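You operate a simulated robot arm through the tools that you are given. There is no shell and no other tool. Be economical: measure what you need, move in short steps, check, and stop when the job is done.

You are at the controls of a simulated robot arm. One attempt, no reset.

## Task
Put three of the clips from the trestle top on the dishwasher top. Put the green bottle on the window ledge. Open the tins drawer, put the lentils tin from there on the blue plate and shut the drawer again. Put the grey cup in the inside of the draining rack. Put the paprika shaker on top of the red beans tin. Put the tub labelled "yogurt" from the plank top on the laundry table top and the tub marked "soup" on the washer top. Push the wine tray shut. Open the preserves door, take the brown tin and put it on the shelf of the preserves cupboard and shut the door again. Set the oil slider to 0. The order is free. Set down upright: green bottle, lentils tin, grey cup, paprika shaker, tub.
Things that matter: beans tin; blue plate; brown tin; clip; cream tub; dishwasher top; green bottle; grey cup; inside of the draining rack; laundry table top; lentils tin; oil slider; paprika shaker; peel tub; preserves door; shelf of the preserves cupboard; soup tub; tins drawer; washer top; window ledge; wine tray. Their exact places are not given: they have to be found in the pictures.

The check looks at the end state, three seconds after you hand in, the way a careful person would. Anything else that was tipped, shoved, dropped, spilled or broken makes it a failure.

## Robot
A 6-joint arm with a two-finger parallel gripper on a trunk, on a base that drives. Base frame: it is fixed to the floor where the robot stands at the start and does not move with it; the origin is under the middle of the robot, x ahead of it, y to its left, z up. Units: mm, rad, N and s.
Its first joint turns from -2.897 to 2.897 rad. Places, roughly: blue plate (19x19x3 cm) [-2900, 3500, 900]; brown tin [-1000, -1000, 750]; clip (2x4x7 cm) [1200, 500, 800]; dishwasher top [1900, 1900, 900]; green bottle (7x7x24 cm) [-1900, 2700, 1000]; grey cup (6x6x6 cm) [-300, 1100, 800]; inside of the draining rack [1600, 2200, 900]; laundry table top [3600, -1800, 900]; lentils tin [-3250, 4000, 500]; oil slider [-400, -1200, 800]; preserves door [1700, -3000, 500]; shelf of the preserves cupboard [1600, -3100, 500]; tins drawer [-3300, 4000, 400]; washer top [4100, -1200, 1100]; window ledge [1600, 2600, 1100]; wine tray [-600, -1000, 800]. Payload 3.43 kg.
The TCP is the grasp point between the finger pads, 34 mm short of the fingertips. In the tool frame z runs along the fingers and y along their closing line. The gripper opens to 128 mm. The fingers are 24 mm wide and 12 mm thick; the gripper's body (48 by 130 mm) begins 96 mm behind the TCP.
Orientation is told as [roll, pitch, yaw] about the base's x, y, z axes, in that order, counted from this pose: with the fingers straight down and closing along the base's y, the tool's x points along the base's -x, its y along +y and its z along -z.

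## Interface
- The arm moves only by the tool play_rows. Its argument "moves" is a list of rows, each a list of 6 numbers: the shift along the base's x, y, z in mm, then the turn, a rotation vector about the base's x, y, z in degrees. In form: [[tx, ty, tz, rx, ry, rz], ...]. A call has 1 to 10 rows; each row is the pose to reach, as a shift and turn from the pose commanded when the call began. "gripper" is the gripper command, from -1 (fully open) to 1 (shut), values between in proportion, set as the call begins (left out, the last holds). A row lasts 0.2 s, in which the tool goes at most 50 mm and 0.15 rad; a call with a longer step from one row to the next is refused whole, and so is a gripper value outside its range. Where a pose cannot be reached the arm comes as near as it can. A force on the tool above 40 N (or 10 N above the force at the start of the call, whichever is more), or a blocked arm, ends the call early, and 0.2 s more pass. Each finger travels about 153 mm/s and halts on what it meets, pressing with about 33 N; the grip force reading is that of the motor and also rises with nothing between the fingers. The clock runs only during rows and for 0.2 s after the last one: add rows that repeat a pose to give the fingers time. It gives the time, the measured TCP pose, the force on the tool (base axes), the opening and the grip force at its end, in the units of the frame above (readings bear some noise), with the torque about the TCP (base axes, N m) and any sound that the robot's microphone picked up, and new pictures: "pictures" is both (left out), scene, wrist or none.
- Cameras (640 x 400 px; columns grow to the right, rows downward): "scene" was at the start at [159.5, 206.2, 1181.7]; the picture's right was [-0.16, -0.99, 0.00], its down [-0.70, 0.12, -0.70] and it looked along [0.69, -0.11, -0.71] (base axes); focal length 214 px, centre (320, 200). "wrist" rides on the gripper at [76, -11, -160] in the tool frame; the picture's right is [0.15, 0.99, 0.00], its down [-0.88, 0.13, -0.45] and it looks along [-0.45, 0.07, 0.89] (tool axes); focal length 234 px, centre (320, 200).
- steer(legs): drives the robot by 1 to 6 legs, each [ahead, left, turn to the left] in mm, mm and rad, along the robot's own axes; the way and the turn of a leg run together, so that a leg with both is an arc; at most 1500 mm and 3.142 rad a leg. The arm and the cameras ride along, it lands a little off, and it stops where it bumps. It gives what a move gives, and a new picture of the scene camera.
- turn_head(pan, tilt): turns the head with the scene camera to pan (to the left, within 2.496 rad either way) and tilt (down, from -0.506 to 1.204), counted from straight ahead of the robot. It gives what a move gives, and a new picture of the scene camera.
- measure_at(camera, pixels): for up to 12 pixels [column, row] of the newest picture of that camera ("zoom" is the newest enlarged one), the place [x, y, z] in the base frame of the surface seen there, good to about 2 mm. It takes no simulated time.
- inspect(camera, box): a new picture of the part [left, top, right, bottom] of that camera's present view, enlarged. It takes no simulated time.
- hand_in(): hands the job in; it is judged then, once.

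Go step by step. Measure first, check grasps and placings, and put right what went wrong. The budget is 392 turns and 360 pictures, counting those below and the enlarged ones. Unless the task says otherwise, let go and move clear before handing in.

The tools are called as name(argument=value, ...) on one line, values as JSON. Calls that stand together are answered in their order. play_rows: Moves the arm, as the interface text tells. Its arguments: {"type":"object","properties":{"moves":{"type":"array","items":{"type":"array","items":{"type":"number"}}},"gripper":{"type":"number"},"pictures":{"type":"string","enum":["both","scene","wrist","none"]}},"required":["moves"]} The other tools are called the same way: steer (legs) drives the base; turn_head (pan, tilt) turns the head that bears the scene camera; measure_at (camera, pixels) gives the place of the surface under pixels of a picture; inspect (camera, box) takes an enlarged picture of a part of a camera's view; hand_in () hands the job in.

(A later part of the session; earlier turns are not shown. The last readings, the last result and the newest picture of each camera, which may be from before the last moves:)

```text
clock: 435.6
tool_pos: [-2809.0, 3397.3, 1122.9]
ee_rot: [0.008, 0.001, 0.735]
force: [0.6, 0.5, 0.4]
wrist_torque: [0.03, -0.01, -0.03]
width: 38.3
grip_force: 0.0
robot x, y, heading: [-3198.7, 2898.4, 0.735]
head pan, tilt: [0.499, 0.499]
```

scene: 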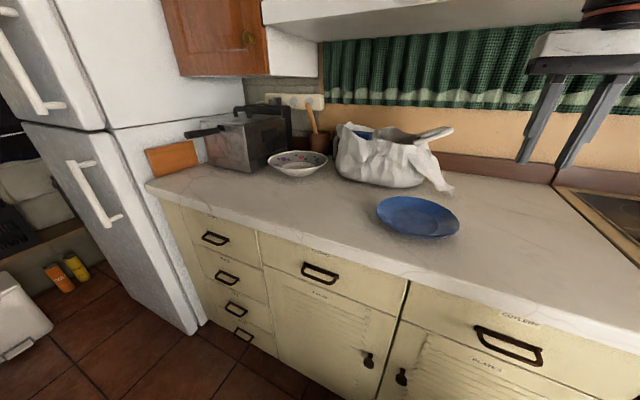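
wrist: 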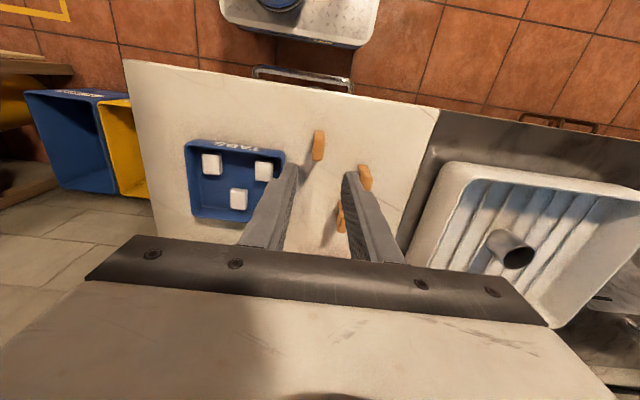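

The blue plate is at (418,216); the drawer column at left (225,290). I'll zoom to read the drawer labels.

inspect(camera="scene", box=[170, 190, 330, 370])

measure_at(camera="scene", pixels=[[215, 238], [227, 278], [235, 310], [242, 335], [319, 273], [418, 215], [200, 330], [265, 240], [300, 230]])

```text
2.22 times, centred on (250, 280) of scene
```

zoom: 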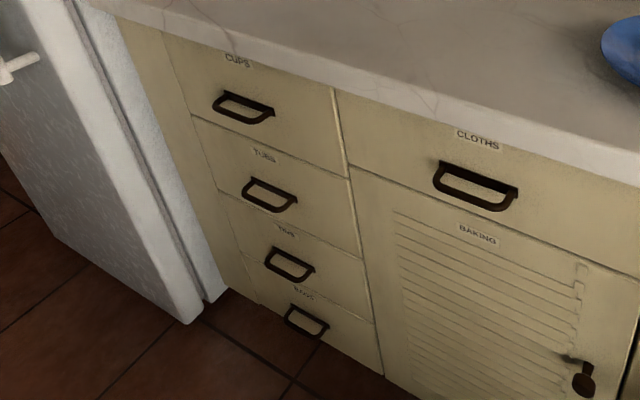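

```text
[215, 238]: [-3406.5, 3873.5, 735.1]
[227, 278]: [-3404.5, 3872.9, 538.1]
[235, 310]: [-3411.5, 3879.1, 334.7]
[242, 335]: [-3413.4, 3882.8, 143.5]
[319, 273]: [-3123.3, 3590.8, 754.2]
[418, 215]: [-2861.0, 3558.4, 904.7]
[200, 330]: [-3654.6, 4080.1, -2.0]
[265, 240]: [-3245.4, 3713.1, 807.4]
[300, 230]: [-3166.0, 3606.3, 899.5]
```

The tins drawer seems third (handle z≈335). I'll move back and left to see it straight on.

steer(legs=[[-350, 0, 0.05], [0, 600, 0]])

turn_head(pan=0.0, tilt=0.6)

```text
clock: 437.6
tool_pos: [-3035.5, 3208.8, 1124.1]
ee_rot: [0.011, -0.004, 0.771]
force: [0.3, -0.2, 0.8]
wrist_torque: [-0.05, -0.01, 0.01]
width: 38.2
grip_force: 0.1
robot x, y, heading: [-3407.5, 2700.6, 0.773]
head pan, tilt: [0.499, 0.499]
stopped in leg 1: the robot was blocked; the commanded pose is now the measured one
```

scene: 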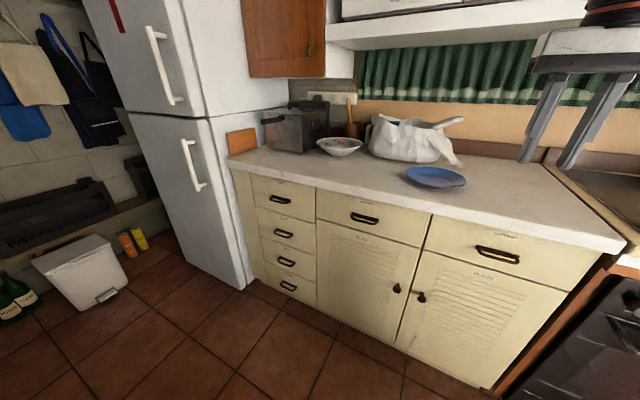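

```text
clock: 438.6
tool_pos: [-3035.0, 3208.6, 1124.4]
ee_rot: [0.009, -0.003, 0.772]
force: [0.1, 0.0, -0.1]
wrist_torque: [-0.01, 0.02, -0.04]
width: 38.2
grip_force: 0.1
robot x, y, heading: [-3406.2, 2699.9, 0.774]
head pan, tilt: [0.0, 0.6]
```

scene: 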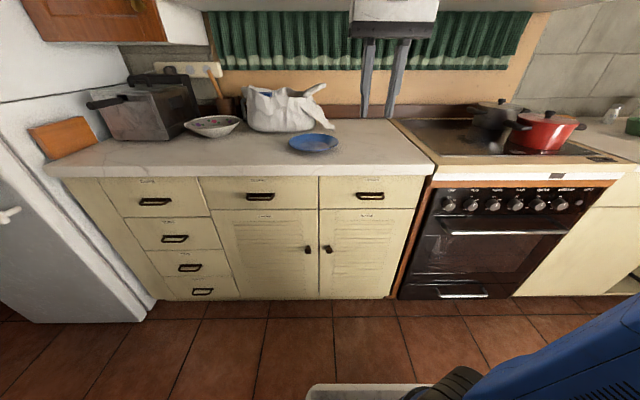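

Something behind blocked me at v≈−500. Let me look behind, and read the drawer labels.

inspect(camera="scene", box=[100, 170, 260, 310])

turn_head(pan=2.4, tilt=0.7)

turn_head(pan=-2.4, tilt=0.7)

```text
2.86 times, centred on (180, 240) of scene
```

zoom: 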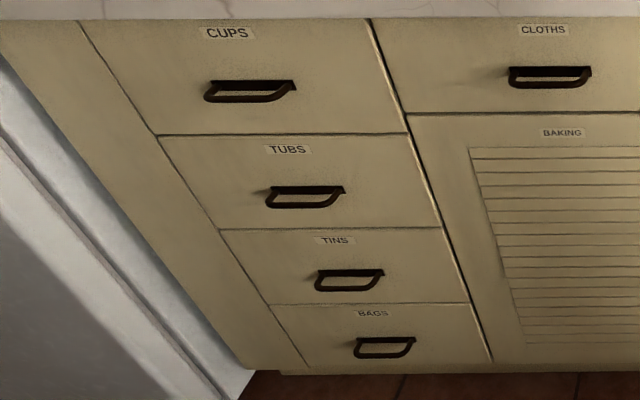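

```text
clock: 440.8
tool_pos: [-3035.7, 3210.3, 1124.8]
ee_rot: [0.011, -0.003, 0.772]
force: [0.3, 0.0, 0.1]
wrist_torque: [0.01, 0.01, 0.01]
width: 38.4
grip_force: 0.2
robot x, y, heading: [-3404.7, 2699.8, 0.775]
head pan, tilt: [2.4, 0.7]
```

scene: 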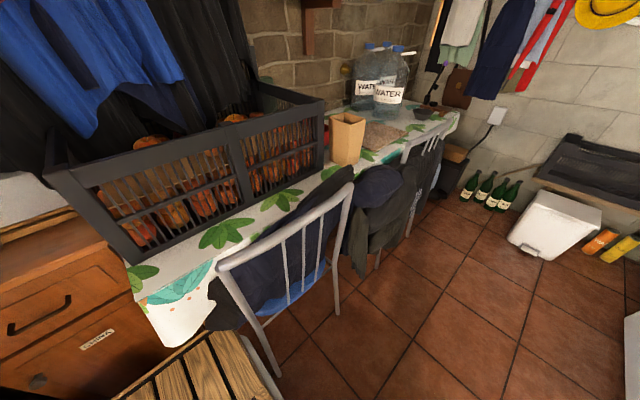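

```text
clock: 444.6
tool_pos: [-3035.7, 3210.3, 1124.4]
ee_rot: [0.009, -0.005, 0.771]
force: [0.4, 0.7, 0.0]
wrist_torque: [-0.01, -0.02, 0.0]
width: 38.6
grip_force: 0.1
robot x, y, heading: [-3408.0, 2696.0, 0.773]
head pan, tilt: [-2.4, 0.7]
```

scene: 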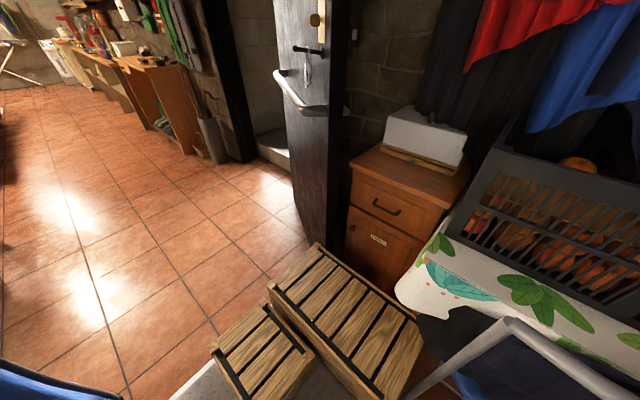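

measure_at(camera="scene", pixels=[[405, 280], [510, 325], [420, 390], [350, 340], [370, 260], [330, 250], [560, 350]])

turn_head(pan=2.2, tilt=0.9)

```text
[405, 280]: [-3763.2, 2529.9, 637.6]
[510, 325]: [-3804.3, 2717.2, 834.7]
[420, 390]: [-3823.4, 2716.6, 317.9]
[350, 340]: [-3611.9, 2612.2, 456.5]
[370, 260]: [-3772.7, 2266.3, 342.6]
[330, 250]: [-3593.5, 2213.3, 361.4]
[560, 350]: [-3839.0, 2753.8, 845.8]
```

```text
clock: 448.2
tool_pos: [-3034.9, 3210.3, 1124.6]
ee_rot: [0.009, -0.004, 0.772]
force: [0.0, 0.4, 0.0]
wrist_torque: [-0.01, -0.01, -0.02]
width: 38.5
grip_force: 0.1
robot x, y, heading: [-3409.7, 2696.0, 0.771]
head pan, tilt: [2.201, 0.901]
```

scene: 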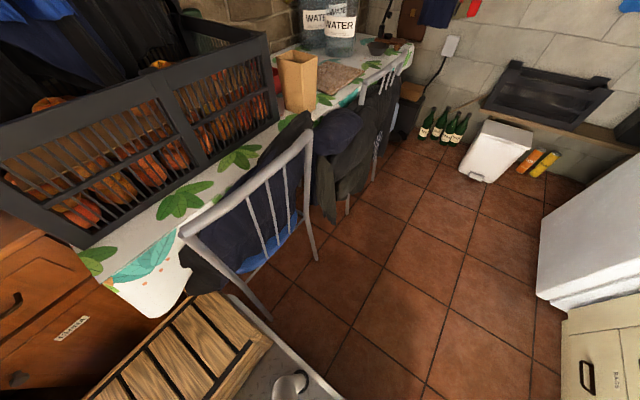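

measure_at(camera="scene", pixels=[[270, 315], [317, 258], [312, 135], [345, 210], [185, 232], [373, 178], [540, 295], [430, 135]])

```text
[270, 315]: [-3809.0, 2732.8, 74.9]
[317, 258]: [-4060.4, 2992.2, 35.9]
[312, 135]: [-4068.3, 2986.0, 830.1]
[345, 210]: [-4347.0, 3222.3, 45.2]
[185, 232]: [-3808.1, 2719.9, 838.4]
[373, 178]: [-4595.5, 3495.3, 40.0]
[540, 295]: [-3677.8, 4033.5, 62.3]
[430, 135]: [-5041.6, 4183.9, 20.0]
```

Chairs' backs line up at v≈−755, so I must work sideways here. I'll move ahead, turn right to face east, then back up alongside the drawers.

steer(legs=[[270, 0, 0], [0, 0, -1.56], [-720, 0, 0], [0, -200, 0]])

turn_head(pan=1.6, tilt=0.8)

```text
clock: 458.7
tool_pos: [-3350.9, 2886.7, 1124.0]
ee_rot: [0.011, -0.003, -0.846]
force: [0.9, 0.7, -1.3]
wrist_torque: [0.04, -0.01, -0.01]
width: 38.1
grip_force: 0.0
robot x, y, heading: [-3844.8, 3282.4, -0.847]
head pan, tilt: [2.201, 0.901]
```

scene: 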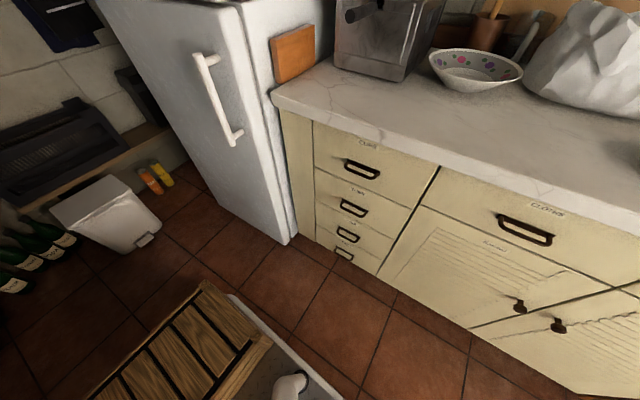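

```text
clock: 459.7
tool_pos: [-3349.8, 2885.9, 1124.1]
ee_rot: [0.011, -0.004, -0.848]
force: [-0.7, -0.4, -0.3]
wrist_torque: [0.0, 0.02, 0.02]
width: 38.6
grip_force: 0.0
robot x, y, heading: [-3844.8, 3282.5, -0.844]
head pan, tilt: [1.6, 0.799]
```

scene: 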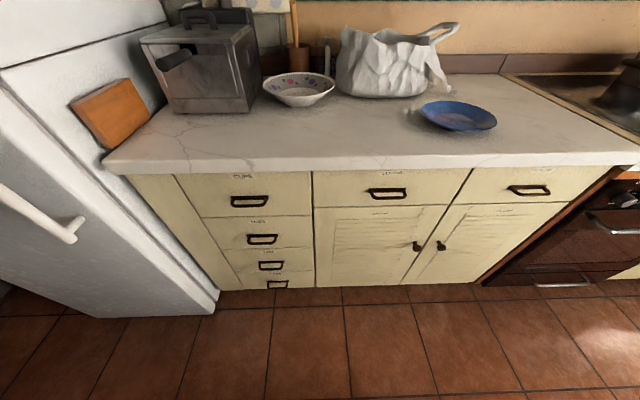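

Robot at u −5040, v −398. Straighten and measure the TINS handle (270,265).

steer(legs=[[0, 0, 0.06]])

inspect(camera="scene", box=[220, 180, 330, 300])

```text
clock: 460.5
tool_pos: [-3328.1, 2917.0, 1124.5]
ee_rot: [0.011, -0.005, -0.788]
force: [0.1, 0.5, -1.4]
wrist_torque: [0.02, -0.01, 0.02]
width: 38.4
grip_force: 0.1
robot x, y, heading: [-3843.2, 3286.5, -0.785]
head pan, tilt: [1.6, 0.799]
```

scene: 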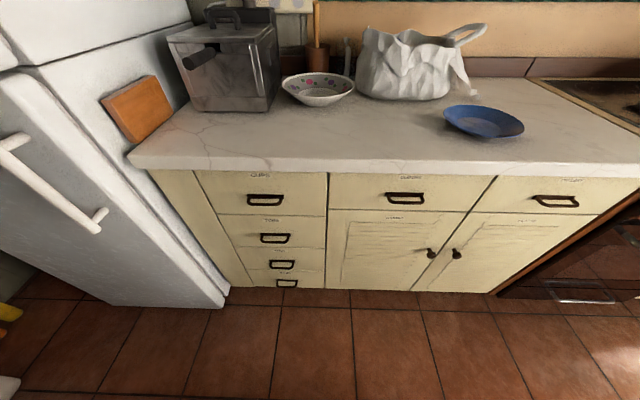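

```text
3.33 times, centred on (275, 240) of scene
```

zoom: 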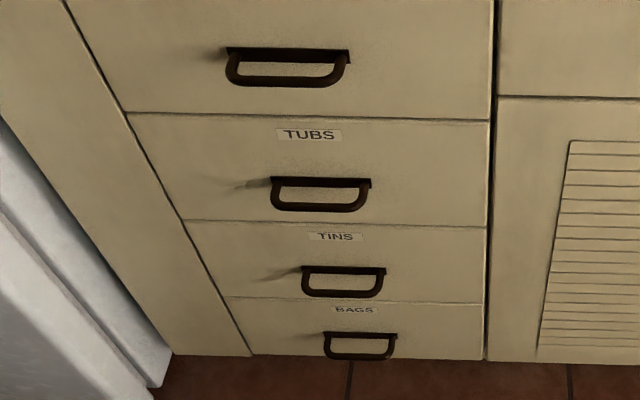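

measure_at(camera="zoom", pixels=[[342, 270], [341, 281], [341, 294], [310, 280], [375, 280], [341, 252], [485, 262], [192, 222], [341, 305], [325, 222]])

```text
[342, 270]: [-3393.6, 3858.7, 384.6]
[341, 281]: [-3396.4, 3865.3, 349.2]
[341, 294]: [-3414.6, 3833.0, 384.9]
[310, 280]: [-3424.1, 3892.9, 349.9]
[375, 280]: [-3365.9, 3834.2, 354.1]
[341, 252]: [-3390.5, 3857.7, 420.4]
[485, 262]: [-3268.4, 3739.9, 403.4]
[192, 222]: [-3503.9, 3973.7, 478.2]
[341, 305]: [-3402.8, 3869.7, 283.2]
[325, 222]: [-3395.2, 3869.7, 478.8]
```

The handle bar is at about (-3415,3833,385), 28 mm clear of the panel, but other handles sit above, so I'll grip it with a tilted/horizontal tool closing vertically. First swing the arm to the left side in steps.

play_rows(moves=[[13.4, 44.1, -10, 0, 0, 0], [26.8, 88.2, -20, 0, 0, 0], [40.2, 132.3, -30, 0, 0, 0], [53.6, 176.4, -40, 0, 0, 0], [67, 220.5, -50, 0, 0, 0], [80.4, 264.6, -50, 0, 0, 0], [93.8, 308.7, -50, 0, 0, 0], [107.2, 352.8, -50, 0, 0, 0], [120.6, 396.9, -50, 0, 0, 0]], gripper=0.55, pictures="none")

play_rows(moves=[[-15, 41.4, 0, 0, 0, 0], [-30, 82.8, 0, 0, 0, 0], [-45, 124.2, 0, 0, 0, 0], [-60, 165.6, 0, 0, 0, 0], [-75, 207, 0, 0, 0, 0], [-90, 248.4, 0, 0, 0, 0], [-106, 290, 0, 0, 0, 0], [-139, 323, 0, 0, 0, 0], [-172, 356, 0, 0, 0, 0], [-205, 389, 0, 0, 0, 0]], pictures="scene")

```text
clock: 462.5
tool_pos: [-3208.5, 3311.6, 1076.5]
ee_rot: [0.01, -0.003, -0.789]
force: [-0.5, -0.6, 0.2]
wrist_torque: [0.05, -0.05, 0.02]
width: 28.6
grip_force: 0.0
robot x, y, heading: [-3844.4, 3285.0, -0.788]
head pan, tilt: [1.6, 0.799]
```

```text
clock: 464.7
tool_pos: [-3396.8, 3703.7, 1070.5]
ee_rot: [0.003, -0.008, -0.808]
force: [-0.6, 0.0, -0.4]
wrist_torque: [-0.09, -0.01, 0.02]
width: 28.8
grip_force: 0.0
robot x, y, heading: [-3843.7, 3282.3, -0.787]
head pan, tilt: [1.6, 0.799]
```

scene: 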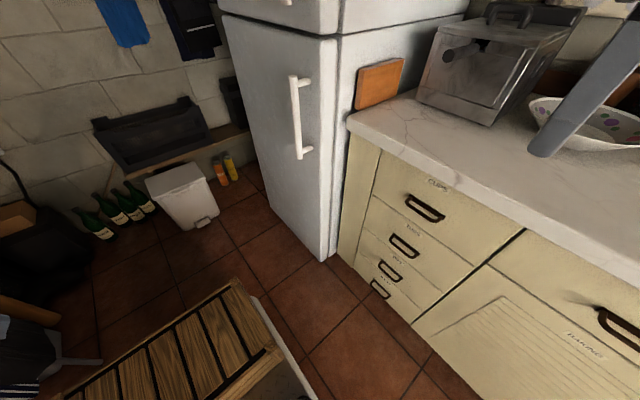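

Now shift to the drawer's column, slightly back, and lower.

play_rows(moves=[[-31, 18, 0, 0, 0, 0], [-62, 36, 0, 0, 0, 0], [-93, 54, 0, 0, 0, 0], [-93, 54, -48, 0, 0, 0], [-93, 54, -96, 0, 0, 0], [-93, 54, -144, 0, 0, 0], [-93, 54, -192, 0, 0, 0], [-93, 54, -240, 0, 0, 0], [-93, 54, -288, 0, 0, 0], [-93, 54, -336, 0, 0, 0]], pictures="scene")

```text
clock: 465.6
tool_pos: [-3391.0, 3699.5, 1099.1]
ee_rot: [0.044, 0.014, -0.955]
force: [0.2, 0.4, -1.7]
wrist_torque: [-0.09, 0.0, 0.02]
width: 28.7
grip_force: 0.0
robot x, y, heading: [-3839.6, 3285.4, -0.787]
head pan, tilt: [1.6, 0.799]
stopped in row 4: the arm was blocked; the commanded pose is now the measured one
```

scene: 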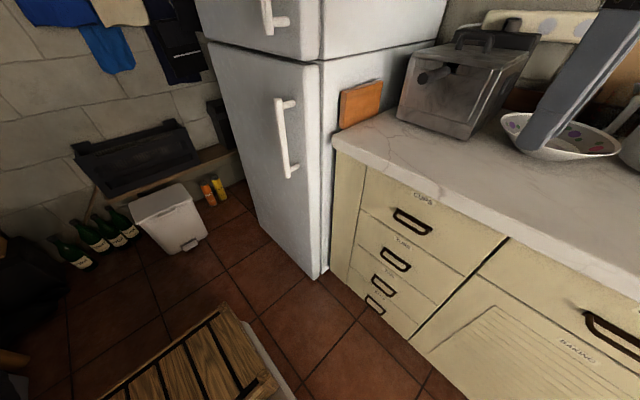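

The arm hit a wrist limit (yaw −0.955). I'll bring the tool's yaw back to neutral relative to the arm, and then use a different base spot (east of the drawers) where I can pull by driving backward.

play_rows(moves=[[0, 0, 0, 0, 0, 8], [0, 0, 0, 0, 0, 16], [0, 0, 0, 0, 0, 24], [0, 0, 0, 0, 0, 32], [0, 0, 0, 0, 0, 40], [0, 0, 0, 0, 0, 48], [0, 0, 0, 0, 0, 56], [0, 0, 0, 0, 0, 64], [0, 0, 0, 0, 0, 72], [0, 0, 0, 0, 0, 80]], pictures="none")

steer(legs=[[722, 0, 0], [0, 150, 0], [0, 0, 1.57]])

```text
clock: 467.8
tool_pos: [-3394.4, 3699.5, 1092.3]
ee_rot: [0.049, 0.011, 0.45]
force: [1.2, -0.8, -0.4]
wrist_torque: [-0.02, 0.01, -0.01]
width: 28.9
grip_force: 0.2
out of reach, approached as far as the arm can: row 10
robot x, y, heading: [-3843.7, 3279.7, -0.785]
head pan, tilt: [1.6, 0.799]
```

```text
clock: 476.4
tool_pos: [-3618.4, 3340.8, 1093.8]
ee_rot: [0.048, 0.013, 1.974]
force: [0.0, 0.1, -0.7]
wrist_torque: [0.04, 0.0, -0.02]
width: 29.0
grip_force: 0.0
robot x, y, heading: [-3221.4, 2876.6, 0.74]
head pan, tilt: [1.6, 0.799]
```

scene: 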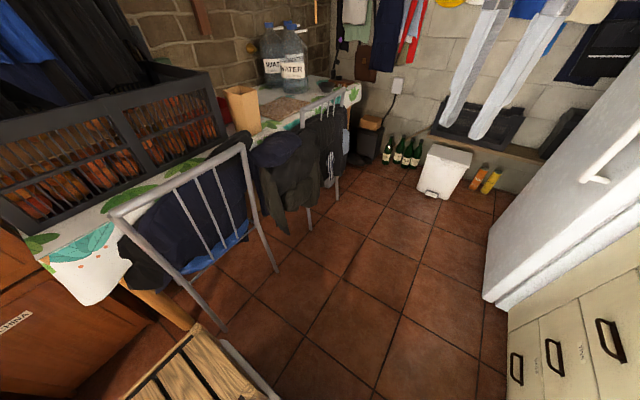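

I'll now re-orient the tool to point horizontally along base +y with fingers closing vertically, moving toward the pre-grasp spot in two calls.

play_rows(moves=[[15, 27, -31, 3.55, 5.37, -5.37], [30, 54, -62, 7.1, 10.74, -10.74], [45, 81, -93, 10.65, 16.11, -16.11], [60, 108, -124, 14.2, 21.48, -21.48], [75, 135, -155, 17.75, 26.85, -26.85], [90, 162, -186, 21.3, 32.2, -32.2], [105, 189, -217, 24.85, 37.6, -37.6], [118, 219, -250, 28.4, 43, -43]], pictures="none")

play_rows(moves=[[0, 5, -20, 3.55, 5.37, -5.37], [0, 10, -40, 7.1, 10.74, -10.74], [0, 15, -60, 10.65, 16.11, -16.11], [0, 20, -80, 14.2, 21.48, -21.48], [0, 25, -100, 17.75, 26.85, -26.85], [0, 30, -120, 21.3, 32.2, -32.2], [0, 35, -140, 24.85, 37.6, -37.6], [0, 40, -160, 28.4, 43, -43]], pictures="both")

```text
clock: 478.2
tool_pos: [-3498.8, 3558.3, 846.0]
ee_rot: [0.833, -0.432, 0.992]
force: [1.0, -0.1, 0.1]
wrist_torque: [0.02, 0.01, 0.02]
width: 28.8
grip_force: 0.1
robot x, y, heading: [-3221.7, 2875.9, 0.744]
head pan, tilt: [1.6, 0.799]
```

```text
clock: 480.0
tool_pos: [-3602.2, 3734.7, 974.7]
ee_rot: [1.335, -0.195, 0.015]
force: [0.1, 1.2, -2.1]
wrist_torque: [0.24, -0.04, -0.12]
width: 29.1
grip_force: 0.0
out of reach, approached as far as the arm can: row 2, 3, 4, 5, 6, 7, 8
robot x, y, heading: [-3223.0, 2874.1, 0.74]
head pan, tilt: [1.6, 0.799]
```

scene: 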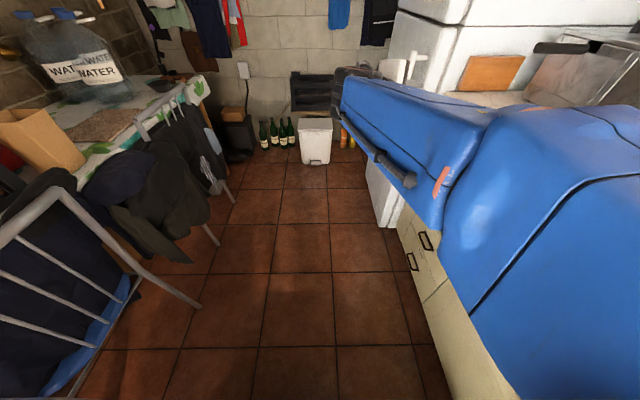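
wrist: 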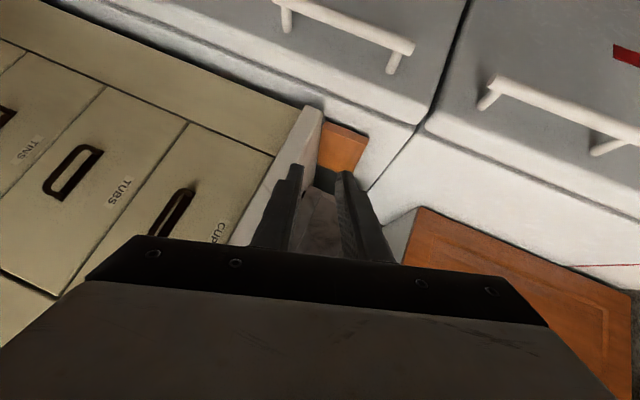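

Horizontal tool too close to the column isn't reachable; a 30°-down tilt pointing more along +v keeps the flange farther out. Re-orient and move toward the pre-grasp.

play_rows(moves=[[16, -5, -42, -1.6, 1.6, -3], [32, -10, -84, -3.1, 3.2, -6], [48, -15, -126, -4.6, 4.8, -9], [64, -20, -168, -6.2, 6.4, -12.1], [80, -25, -210, -7.7, 8, -15.1], [96, -30, -252, -9.3, 9.6, -18.2], [112, -35, -294, -10.8, 11.2, -21.2], [128, -40, -336, -12.4, 12.8, -24.2], [142, -45, -375, -13.9, 14.4, -27.2]], pictures="both")

```text
clock: 482.0
tool_pos: [-3485.7, 3830.2, 749.7]
ee_rot: [0.899, -0.129, -0.37]
force: [-0.8, -1.0, -0.9]
wrist_torque: [0.05, -0.1, -0.04]
width: 28.9
grip_force: 0.1
out of reach, approached as far as the arm can: row 1, 2, 3, 4, 5, 6, 7, 8, 9
robot x, y, heading: [-3219.1, 2872.5, 0.746]
head pan, tilt: [1.6, 0.799]
```

scene: 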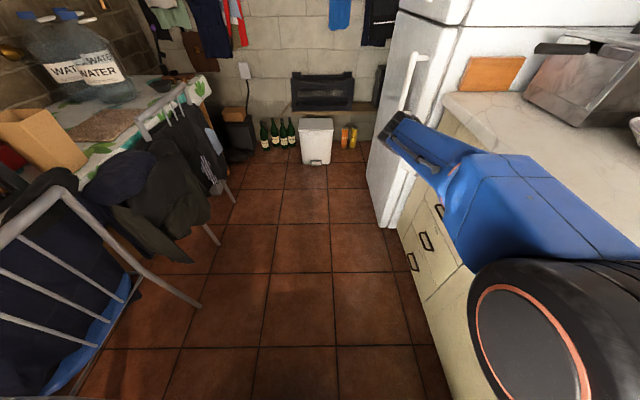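
wrist: 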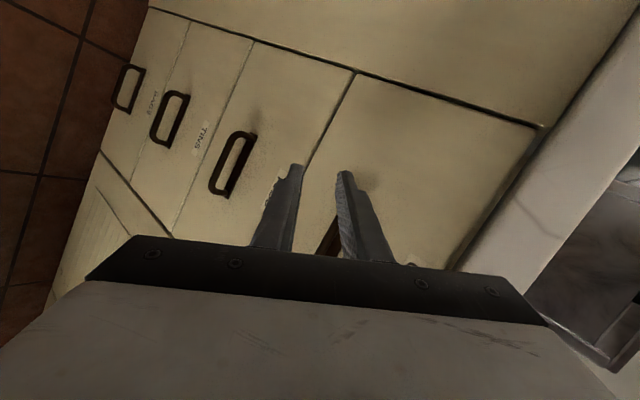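

Nearly there in orientation. Use a 45° tilt, which should be reachable; move toward a pre-grasp at about (-3446,3730,500).

play_rows(moves=[[5, -16, -35, -1, 3, 0.4], [12, -33, -75, -2, 6, 0.8], [19, -50, -118, -3.4, 9.2, 1.2], [26, -67, -160, -3.4, 9.2, 1.2], [33, -84, -205, -3.4, 9.2, 1.2], [40, -100, -250, -3.4, 9.2, 1.2]], pictures="wrist")

```text
clock: 483.5
tool_pos: [-3456.4, 3818.7, 582.6]
ee_rot: [0.661, -0.049, -0.276]
force: [3.5, -9.4, 18.2]
wrist_torque: [0.54, -0.42, -0.34]
width: 31.0
grip_force: 1.6
out of reach, approached as far as the arm can: row 1, 2, 3, 4, 5, 6
robot x, y, heading: [-3222.8, 2868.7, 0.744]
head pan, tilt: [1.6, 0.799]
stopped in row 6: the force on the tool passed its limit (the readings are from after the stop); the commanded pose is now the measured one
```

wrist: 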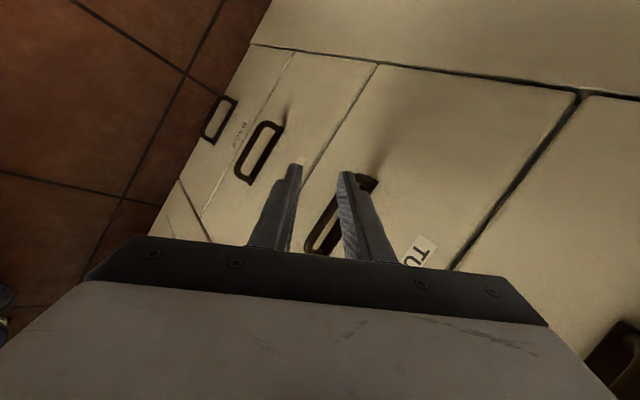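

The fingers touched the TUBS handle. I'll raise away carefully, then find where the arm's axis really is.

play_rows(moves=[[-3, -8, 20, 0, 0, 0], [-8, -15, 60, 0, 0, 0], [-10, -20, 110, 0, 0, 0], [-10, -20, 160, 0, 0, 0], [-10, -20, 210, 0, 0, 0]], pictures="wrist")

turn_head(pan=0.0, tilt=1.2)

```text
refused: row 3 steps farther than a row can; nothing moved
```

```text
clock: 485.2
tool_pos: [-3456.3, 3817.6, 581.5]
ee_rot: [0.66, -0.052, -0.275]
force: [-9.0, -12.9, 30.5]
wrist_torque: [0.95, -0.57, 0.06]
width: 32.8
grip_force: 3.4
robot x, y, heading: [-3219.5, 2870.8, 0.744]
head pan, tilt: [0.0, 1.201]
```

scene: 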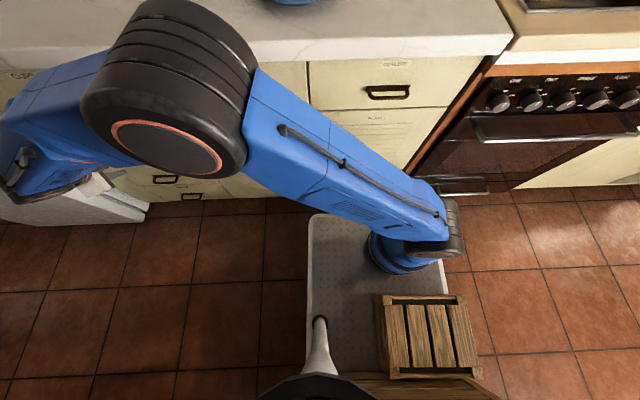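

measure_at(camera="scene", pixels=[[314, 220], [310, 300], [375, 255], [372, 240], [400, 268], [445, 280], [330, 350], [420, 300]])

play_rows(moves=[[-3, -8, 20, 0, 0, 0], [-6, -14, 60, 0, 0, 0], [-10, -20, 105, 0, 0, 0], [-10, -20, 150, 0, 0, 0], [-10, -20, 195, 0, 0, 0]], pictures="wrist")

```text
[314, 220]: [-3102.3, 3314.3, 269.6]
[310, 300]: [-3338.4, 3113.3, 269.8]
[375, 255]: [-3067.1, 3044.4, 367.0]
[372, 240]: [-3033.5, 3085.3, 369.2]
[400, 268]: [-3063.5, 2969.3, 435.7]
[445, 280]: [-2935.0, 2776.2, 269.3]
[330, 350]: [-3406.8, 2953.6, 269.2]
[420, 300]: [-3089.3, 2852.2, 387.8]
```

```text
clock: 486.4
tool_pos: [-3466.4, 3799.9, 776.2]
ee_rot: [0.658, -0.053, -0.276]
force: [-0.3, 0.5, 0.3]
wrist_torque: [-0.01, -0.02, -0.01]
width: 29.0
grip_force: 0.2
robot x, y, heading: [-3220.1, 2876.3, 0.741]
head pan, tilt: [0.0, 1.201]
```

wrist: 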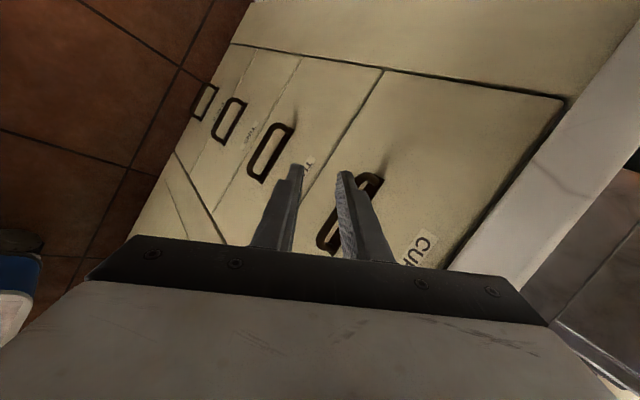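

The arm's axis is ~240 mm ahead of the robot's origin; I was simply too close. I'll shift the base east and slightly back for more radius.

steer(legs=[[-40, 0, 0.044], [0, -146, 0]])

```text
clock: 488.2
tool_pos: [-3430.4, 3655.6, 778.5]
ee_rot: [0.658, -0.051, -0.232]
force: [-0.2, 0.2, -0.1]
wrist_torque: [0.03, 0.02, -0.02]
width: 28.8
grip_force: 0.1
robot x, y, heading: [-3150.3, 2742.5, 0.788]
head pan, tilt: [0.0, 1.201]
```

scene: 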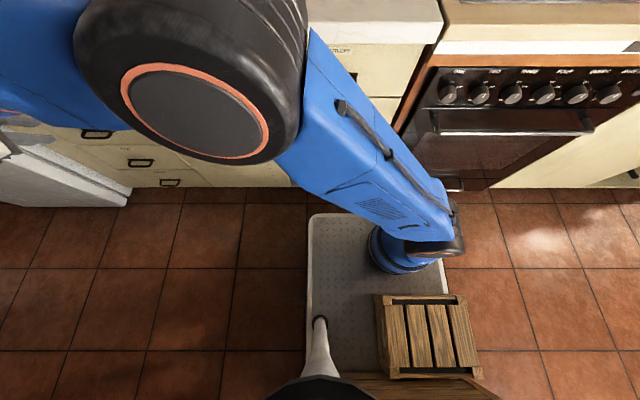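

play_rows(moves=[[0, 5, -44, 2, 0.3, -0.4], [-1, 12, -88, 4, 0.6, -0.8], [-2, 22, -131, 6, 0.9, -1.3], [-4, 32, -175, 7.8, 1.1, -1.7], [-6, 42, -219, 7.8, 1.1, -1.7], [-8, 54, -263, 7.8, 1.1, -1.7], [-10, 66, -306, 7.8, 1.1, -1.7], [-11, 78, -349, 7.8, 1.1, -1.7]], pictures="wrist")

```text
clock: 490.0
tool_pos: [-3464.8, 3793.8, 465.2]
ee_rot: [0.719, -0.034, -0.242]
force: [0.8, -0.4, 1.7]
wrist_torque: [-0.09, 0.02, 0.01]
width: 28.8
grip_force: 0.0
out of reach, approached as far as the arm can: row 3, 4, 5, 6, 7, 8
robot x, y, heading: [-3144.4, 2742.6, 0.78]
head pan, tilt: [0.0, 1.201]
```

wrist: 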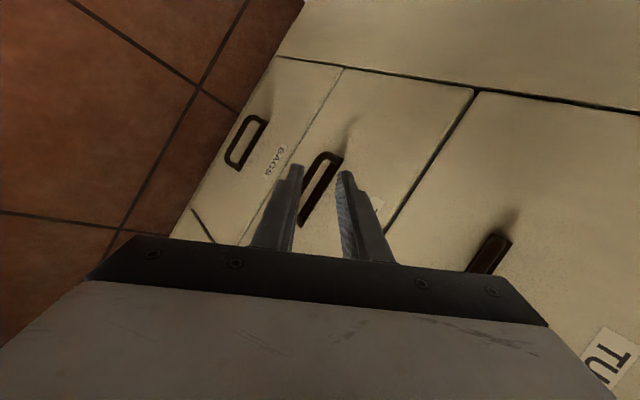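

Now close: the TINS handle (320,190) lies between the fingers. Measure it.

inspect(camera="wrist", box=[240, 120, 420, 250])

measure_at(camera="zoom", pixels=[[222, 330], [250, 250], [285, 150], [345, 140], [320, 200], [290, 260], [300, 220]])

```text
3.08 times, centred on (330, 185) of wrist
```

zoom: 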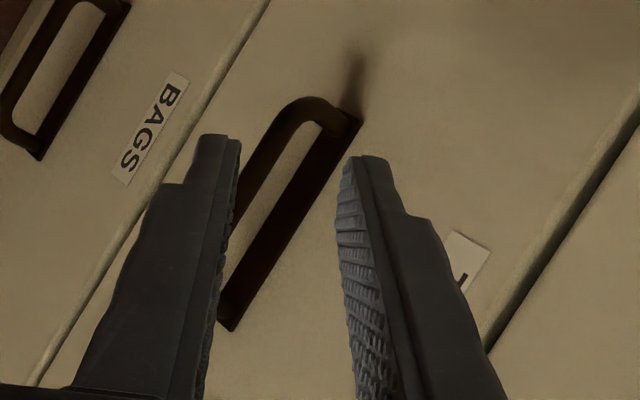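

```text
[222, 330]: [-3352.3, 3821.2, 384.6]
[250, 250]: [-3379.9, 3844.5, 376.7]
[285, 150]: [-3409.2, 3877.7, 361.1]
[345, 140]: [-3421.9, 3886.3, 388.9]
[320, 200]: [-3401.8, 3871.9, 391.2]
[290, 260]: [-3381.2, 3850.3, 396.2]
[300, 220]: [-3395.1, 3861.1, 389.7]
```

The bar must sit between the fingers. I'll shift sideways 42 mm and down-front 17 mm, then push in along the tool axis by 73 mm.

play_rows(moves=[[20, -11, -6, 0, 0, 0], [39, -22, -11, 0, 0, 0], [43, -7, -29, 0, 0, 0], [46, 8, -47, 0, 0, 0], [48, 16, -56, 0, 0, 0]], pictures="wrist")

```text
clock: 491.3
tool_pos: [-3427.1, 3823.8, 420.2]
ee_rot: [0.716, -0.031, -0.234]
force: [-3.0, -11.4, 13.1]
wrist_torque: [-0.33, -0.11, -0.16]
width: 29.4
grip_force: 0.3
out of reach, approached as far as the arm can: row 1, 2, 3, 4, 5
robot x, y, heading: [-3143.7, 2741.0, 0.785]
head pan, tilt: [0.0, 1.201]
stopped in row 5: the force on the tool passed its limit (the readings are from after the stop); the commanded pose is now the measured one
```

wrist: 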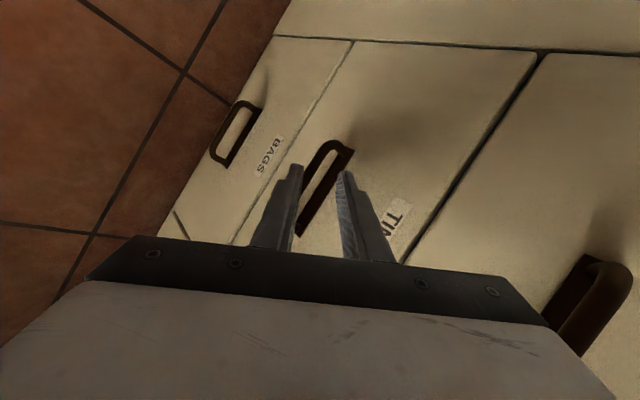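

The lower finger bumped the bar. Retract a bit, then back the base 30 mm for slack.

play_rows(moves=[[-3, -8, 12, 0, 0, 0], [-5, -14, 25, 0, 0, 0]], pictures="none")

steer(legs=[[-60, 0, 0]])

play_rows(moves=[[0, 0, -5, 0, 0, 0]], pictures="wrist")

```text
clock: 491.9
tool_pos: [-3430.8, 3810.4, 443.5]
ee_rot: [0.714, -0.035, -0.234]
force: [-0.1, 0.4, 0.6]
wrist_torque: [-0.01, 0.0, 0.01]
width: 28.7
grip_force: 0.0
robot x, y, heading: [-3145.6, 2743.8, 0.784]
head pan, tilt: [0.0, 1.201]
```

```text
clock: 492.8
tool_pos: [-3475.5, 3768.9, 445.7]
ee_rot: [0.714, -0.036, -0.232]
force: [0.2, 0.0, 0.4]
wrist_torque: [0.02, 0.01, -0.01]
width: 28.9
grip_force: 0.1
robot x, y, heading: [-3184.6, 2702.4, 0.785]
head pan, tilt: [0.0, 1.201]
```

scene: 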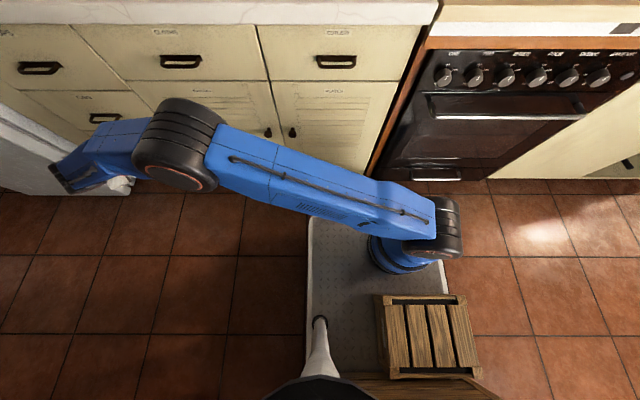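

```text
clock: 493.2
tool_pos: [-3476.0, 3767.7, 439.9]
ee_rot: [0.713, -0.036, -0.231]
force: [0.8, 0.5, -0.6]
wrist_torque: [-0.02, -0.03, 0.01]
width: 28.9
grip_force: 0.0
robot x, y, heading: [-3189.4, 2697.4, 0.789]
head pan, tilt: [0.0, 1.201]
```

wrist: 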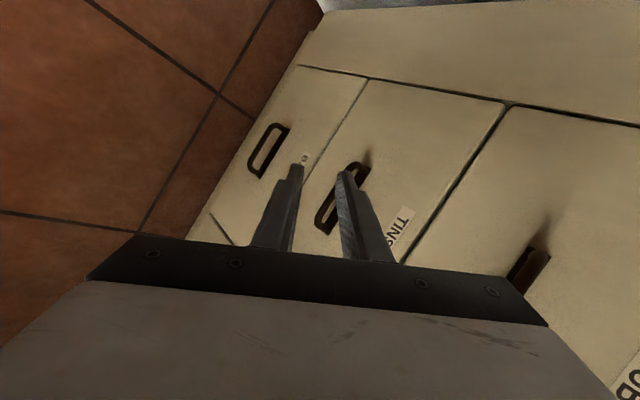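

Good standoff. Shift laterally so the bar is centred, then push in.

play_rows(moves=[[25, 2, 6, 0, 0, 0], [49, 4, 13, 0, 0, 0], [53, 20, -6, 0, 0, 0], [57, 36, -25, 0, 0, 0]], pictures="wrist")

```text
clock: 494.2
tool_pos: [-3416.4, 3805.6, 415.6]
ee_rot: [0.714, -0.033, -0.232]
force: [-0.9, 0.0, -0.1]
wrist_torque: [-0.06, 0.04, 0.0]
width: 28.8
grip_force: 0.1
robot x, y, heading: [-3186.1, 2698.3, 0.789]
head pan, tilt: [0.0, 1.201]
```

wrist: 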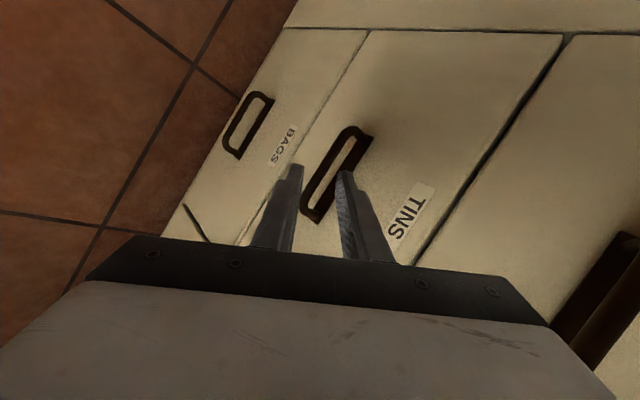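

The bar lies between the fingers; push in 24 mm and close.

play_rows(moves=[[2, 8, -9, 0, 0, 0], [4, 15, -18, 0, 0, 0]], pictures="none")

play_rows(moves=[[0, 0, 0, 0, 0, 0], [0, 0, 0, 0, 0, 0]], gripper=1, pictures="wrist")

```text
clock: 494.8
tool_pos: [-3413.4, 3818.6, 396.8]
ee_rot: [0.716, -0.033, -0.23]
force: [-0.2, -0.6, -0.3]
wrist_torque: [-0.02, 0.01, -0.01]
width: 28.8
grip_force: 0.0
robot x, y, heading: [-3188.0, 2701.1, 0.793]
head pan, tilt: [0.0, 1.201]
```

```text
clock: 495.4
tool_pos: [-3413.9, 3819.0, 398.1]
ee_rot: [0.716, -0.033, -0.231]
force: [-3.8, 5.6, 8.1]
wrist_torque: [0.91, 0.69, -1.0]
width: 21.7
grip_force: 44.8
robot x, y, heading: [-3189.4, 2701.6, 0.791]
head pan, tilt: [0.0, 1.201]
```

wrist: 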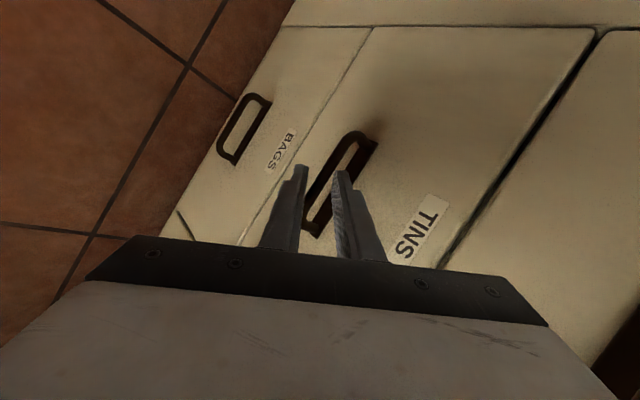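

Gripped (21.7 mm, 45 N). Pull the drawer by backing the base 280 mm.

steer(legs=[[-280, 0, 0]])

turn_head(pan=1.0, tilt=0.8)

```text
clock: 497.0
tool_pos: [-3559.6, 3675.6, 396.9]
ee_rot: [0.713, -0.034, -0.229]
force: [-1.1, -0.1, 0.1]
wrist_torque: [0.7, 0.71, -1.15]
width: 22.2
grip_force: 44.8
robot x, y, heading: [-3328.2, 2557.2, 0.792]
head pan, tilt: [0.0, 1.201]
stopped in leg 1: the force on the tool passed its limit (the readings are from after the stop); the commanded pose is now the measured one
```

scene: 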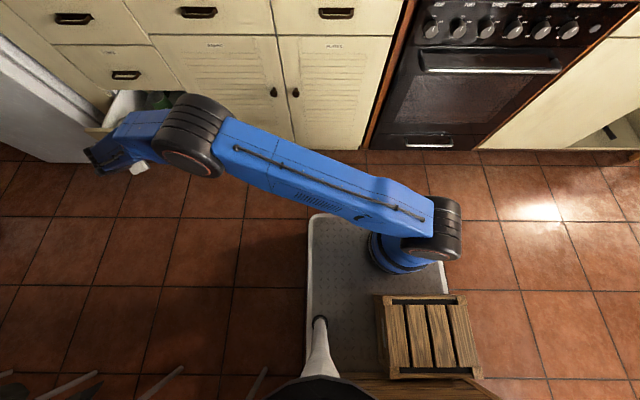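

```text
clock: 498.3
tool_pos: [-3560.1, 3675.5, 397.1]
ee_rot: [0.715, -0.036, -0.227]
force: [-1.6, 1.1, -0.4]
wrist_torque: [0.66, 0.73, -1.37]
width: 22.1
grip_force: 44.9
robot x, y, heading: [-3332.8, 2559.1, 0.796]
head pan, tilt: [1.0, 0.799]
```

scene: 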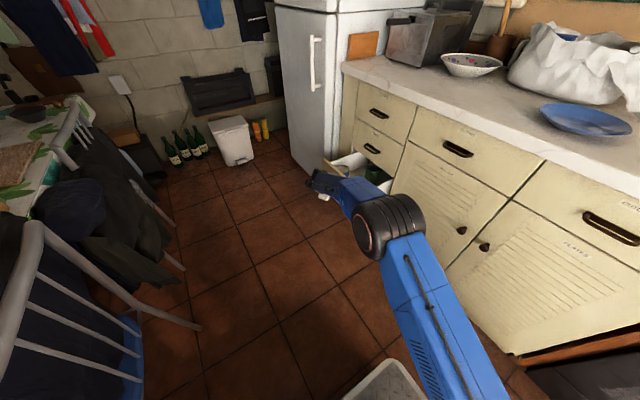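

Drawer is open ~205 mm. Try pulling a bit farther.

steer(legs=[[-80, 0, 0]])

inspect(camera="scene", box=[290, 110, 450, 230])

```text
clock: 499.0
tool_pos: [-3560.7, 3674.4, 397.1]
ee_rot: [0.713, -0.035, -0.23]
force: [-0.8, -1.9, 0.2]
wrist_torque: [0.71, 0.73, -1.3]
width: 22.2
grip_force: 44.9
robot x, y, heading: [-3328.4, 2555.6, 0.793]
head pan, tilt: [1.0, 0.799]
stopped in leg 1: the robot was blocked; the commanded pose is now the measured one
```

scene: 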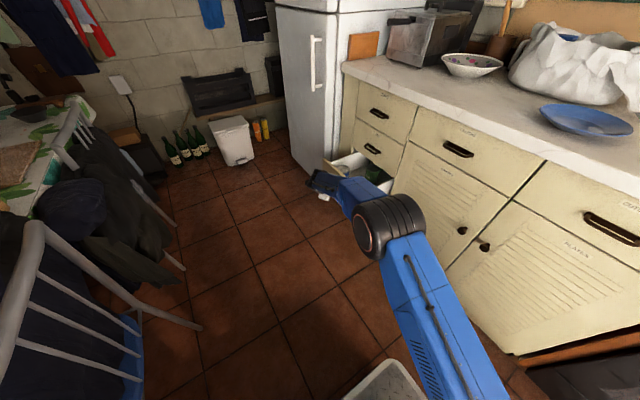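

```text
3.33 times, centred on (370, 170) of scene
```

zoom: 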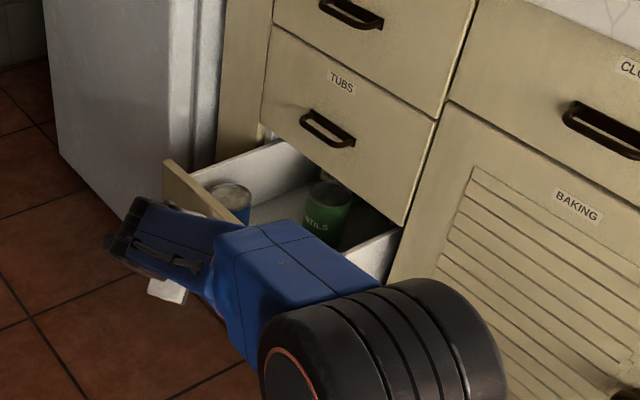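

The drawer's open 205 mm with the green LENTILS tin inside; the base is blocked behind. I'll release the handle, straighten the tool, and pull the drawer farther from inside its front panel.

play_rows(moves=[[0, 0, 0, 0, 0, 0], [0, 0, 0, 0, 0, 0]], gripper=0.5, pictures="none")

play_rows(moves=[[-3, -13, 15, 0, 0, 0], [-9, -38, 45, 0, 0, 0], [-15, -62, 80, 0, 0, 0], [-18, -75, 125, 0, 0, 0], [-18, -75, 172, 0, 0, 0], [-18, -75, 220, 0, 0, 0], [-18, -75, 268, 0, 0, 0]], pictures="wrist")

```text
clock: 499.6
tool_pos: [-3559.8, 3674.4, 396.6]
ee_rot: [0.714, -0.036, -0.228]
force: [0.1, 0.2, -0.9]
wrist_torque: [-0.03, -0.02, 0.02]
width: 32.0
grip_force: 0.1
robot x, y, heading: [-3330.3, 2558.3, 0.795]
head pan, tilt: [1.0, 0.799]
```

```text
clock: 501.2
tool_pos: [-3576.2, 3599.8, 666.9]
ee_rot: [0.713, -0.037, -0.23]
force: [0.4, -0.3, -0.9]
wrist_torque: [0.0, -0.03, 0.0]
width: 32.0
grip_force: 0.0
robot x, y, heading: [-3327.4, 2554.0, 0.788]
head pan, tilt: [1.0, 0.799]
```

wrist: 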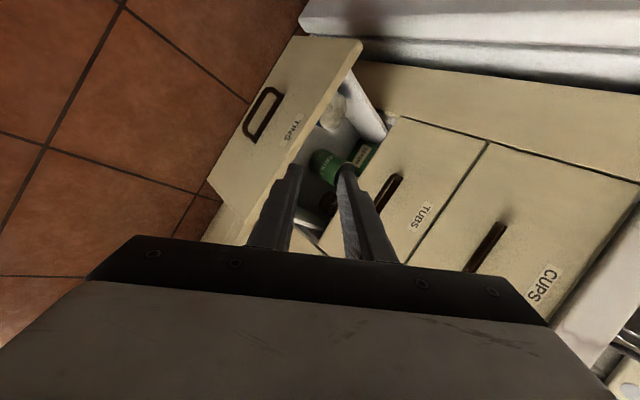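

I can see the drawer's interior. Measure panel, tins.

inspect(camera="wrist", box=[200, 30, 440, 260])

measure_at(camera="wrist", pixels=[[360, 45], [290, 165], [335, 85], [322, 160], [362, 155], [335, 105], [330, 190], [350, 130], [310, 200], [372, 130]])

```text
1.74 times, centred on (320, 145) of wrist
```

zoom: 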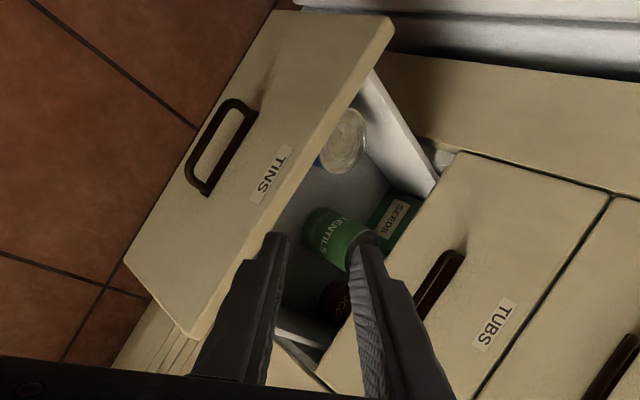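

```text
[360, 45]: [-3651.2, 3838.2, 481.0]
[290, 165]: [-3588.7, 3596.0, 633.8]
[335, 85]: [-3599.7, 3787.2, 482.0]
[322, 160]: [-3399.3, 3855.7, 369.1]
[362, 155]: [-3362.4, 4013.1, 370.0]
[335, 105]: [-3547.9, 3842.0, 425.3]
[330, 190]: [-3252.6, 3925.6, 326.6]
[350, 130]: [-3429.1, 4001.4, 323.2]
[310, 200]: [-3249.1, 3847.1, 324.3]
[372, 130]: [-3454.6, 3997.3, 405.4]
```

Straighten the tool to vertical with yaw 0.785, raising as I go.

play_rows(moves=[[0, 0, 20, -8, 1.9, 0], [0, 0, 40, -16, 3.7, 0], [0, 0, 60, -24, 5.6, 0], [0, 0, 80, -32, 7.4, 0], [0, 0, 100, -39.8, 9.3, 0]], pictures="none")

play_rows(moves=[[0, 0, 5, 0, 0, 8.2], [0, 0, 10, 0, 0, 16.4], [0, 0, 15, 0, 0, 24.6], [0, 0, 20, 0, 0, 32.8], [0, 0, 25, 0, 0, 41], [0, 0, 30, 0, 0, 49.2], [0, 0, 30, 0, 0, 57.4]], gripper=1, pictures="none")

steer(legs=[[166, 0, 0], [0, 154, 0]])

```text
clock: 502.4
tool_pos: [-3554.0, 3552.0, 745.4]
ee_rot: [-0.002, -0.025, -0.203]
force: [-1.1, 0.5, -1.2]
wrist_torque: [-0.02, -0.12, -0.01]
width: 32.2
grip_force: 0.2
out of reach, approached as far as the arm can: row 4, 5
robot x, y, heading: [-3326.9, 2556.0, 0.796]
head pan, tilt: [1.0, 0.799]
```

```text
clock: 504.0
tool_pos: [-3554.7, 3554.2, 777.4]
ee_rot: [-0.001, -0.027, 0.799]
force: [0.3, 0.9, -0.4]
wrist_torque: [0.01, 0.01, 0.0]
width: 0.0
grip_force: 33.2
robot x, y, heading: [-3328.6, 2555.6, 0.792]
head pan, tilt: [1.0, 0.799]
```

```text
clock: 506.5
tool_pos: [-3542.9, 3786.1, 778.5]
ee_rot: [0.0, -0.026, 0.795]
force: [-0.2, -0.1, -0.1]
wrist_torque: [-0.01, -0.03, -0.01]
width: 0.1
grip_force: 32.8
robot x, y, heading: [-3320.7, 2789.2, 0.794]
head pan, tilt: [1.0, 0.799]
```

scene: 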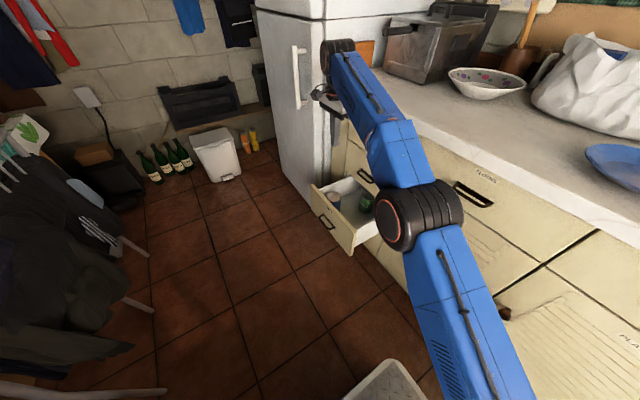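

Move to u −5100, v 175 and lower closed fingers behind the drawer's front panel.

play_rows(moves=[[30, -28, -20, 0, 0, 0], [60, -56, -40, 0, 0, 0], [60, -56, -85, 0, 0, 0], [60, -56, -130, 0, 0, 0], [60, -56, -175, 0, 0, 0], [60, -56, -220, 0, 0, 0]], pictures="wrist")

```text
clock: 507.9
tool_pos: [-3481.4, 3732.7, 557.3]
ee_rot: [0.001, -0.025, 0.793]
force: [1.0, -0.2, 0.8]
wrist_torque: [0.01, -0.02, 0.0]
width: 0.0
grip_force: 32.6
robot x, y, heading: [-3318.3, 2786.0, 0.787]
head pan, tilt: [1.0, 0.799]
```

wrist: 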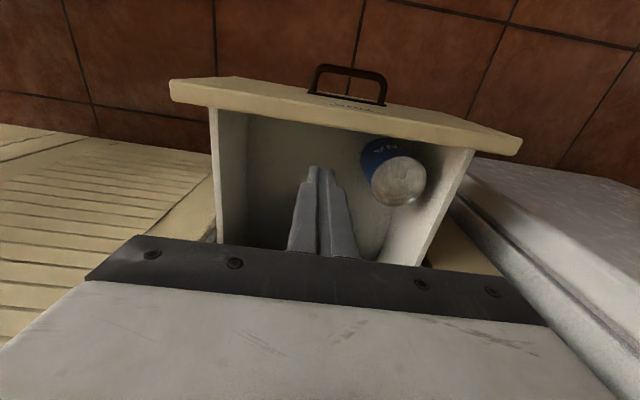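

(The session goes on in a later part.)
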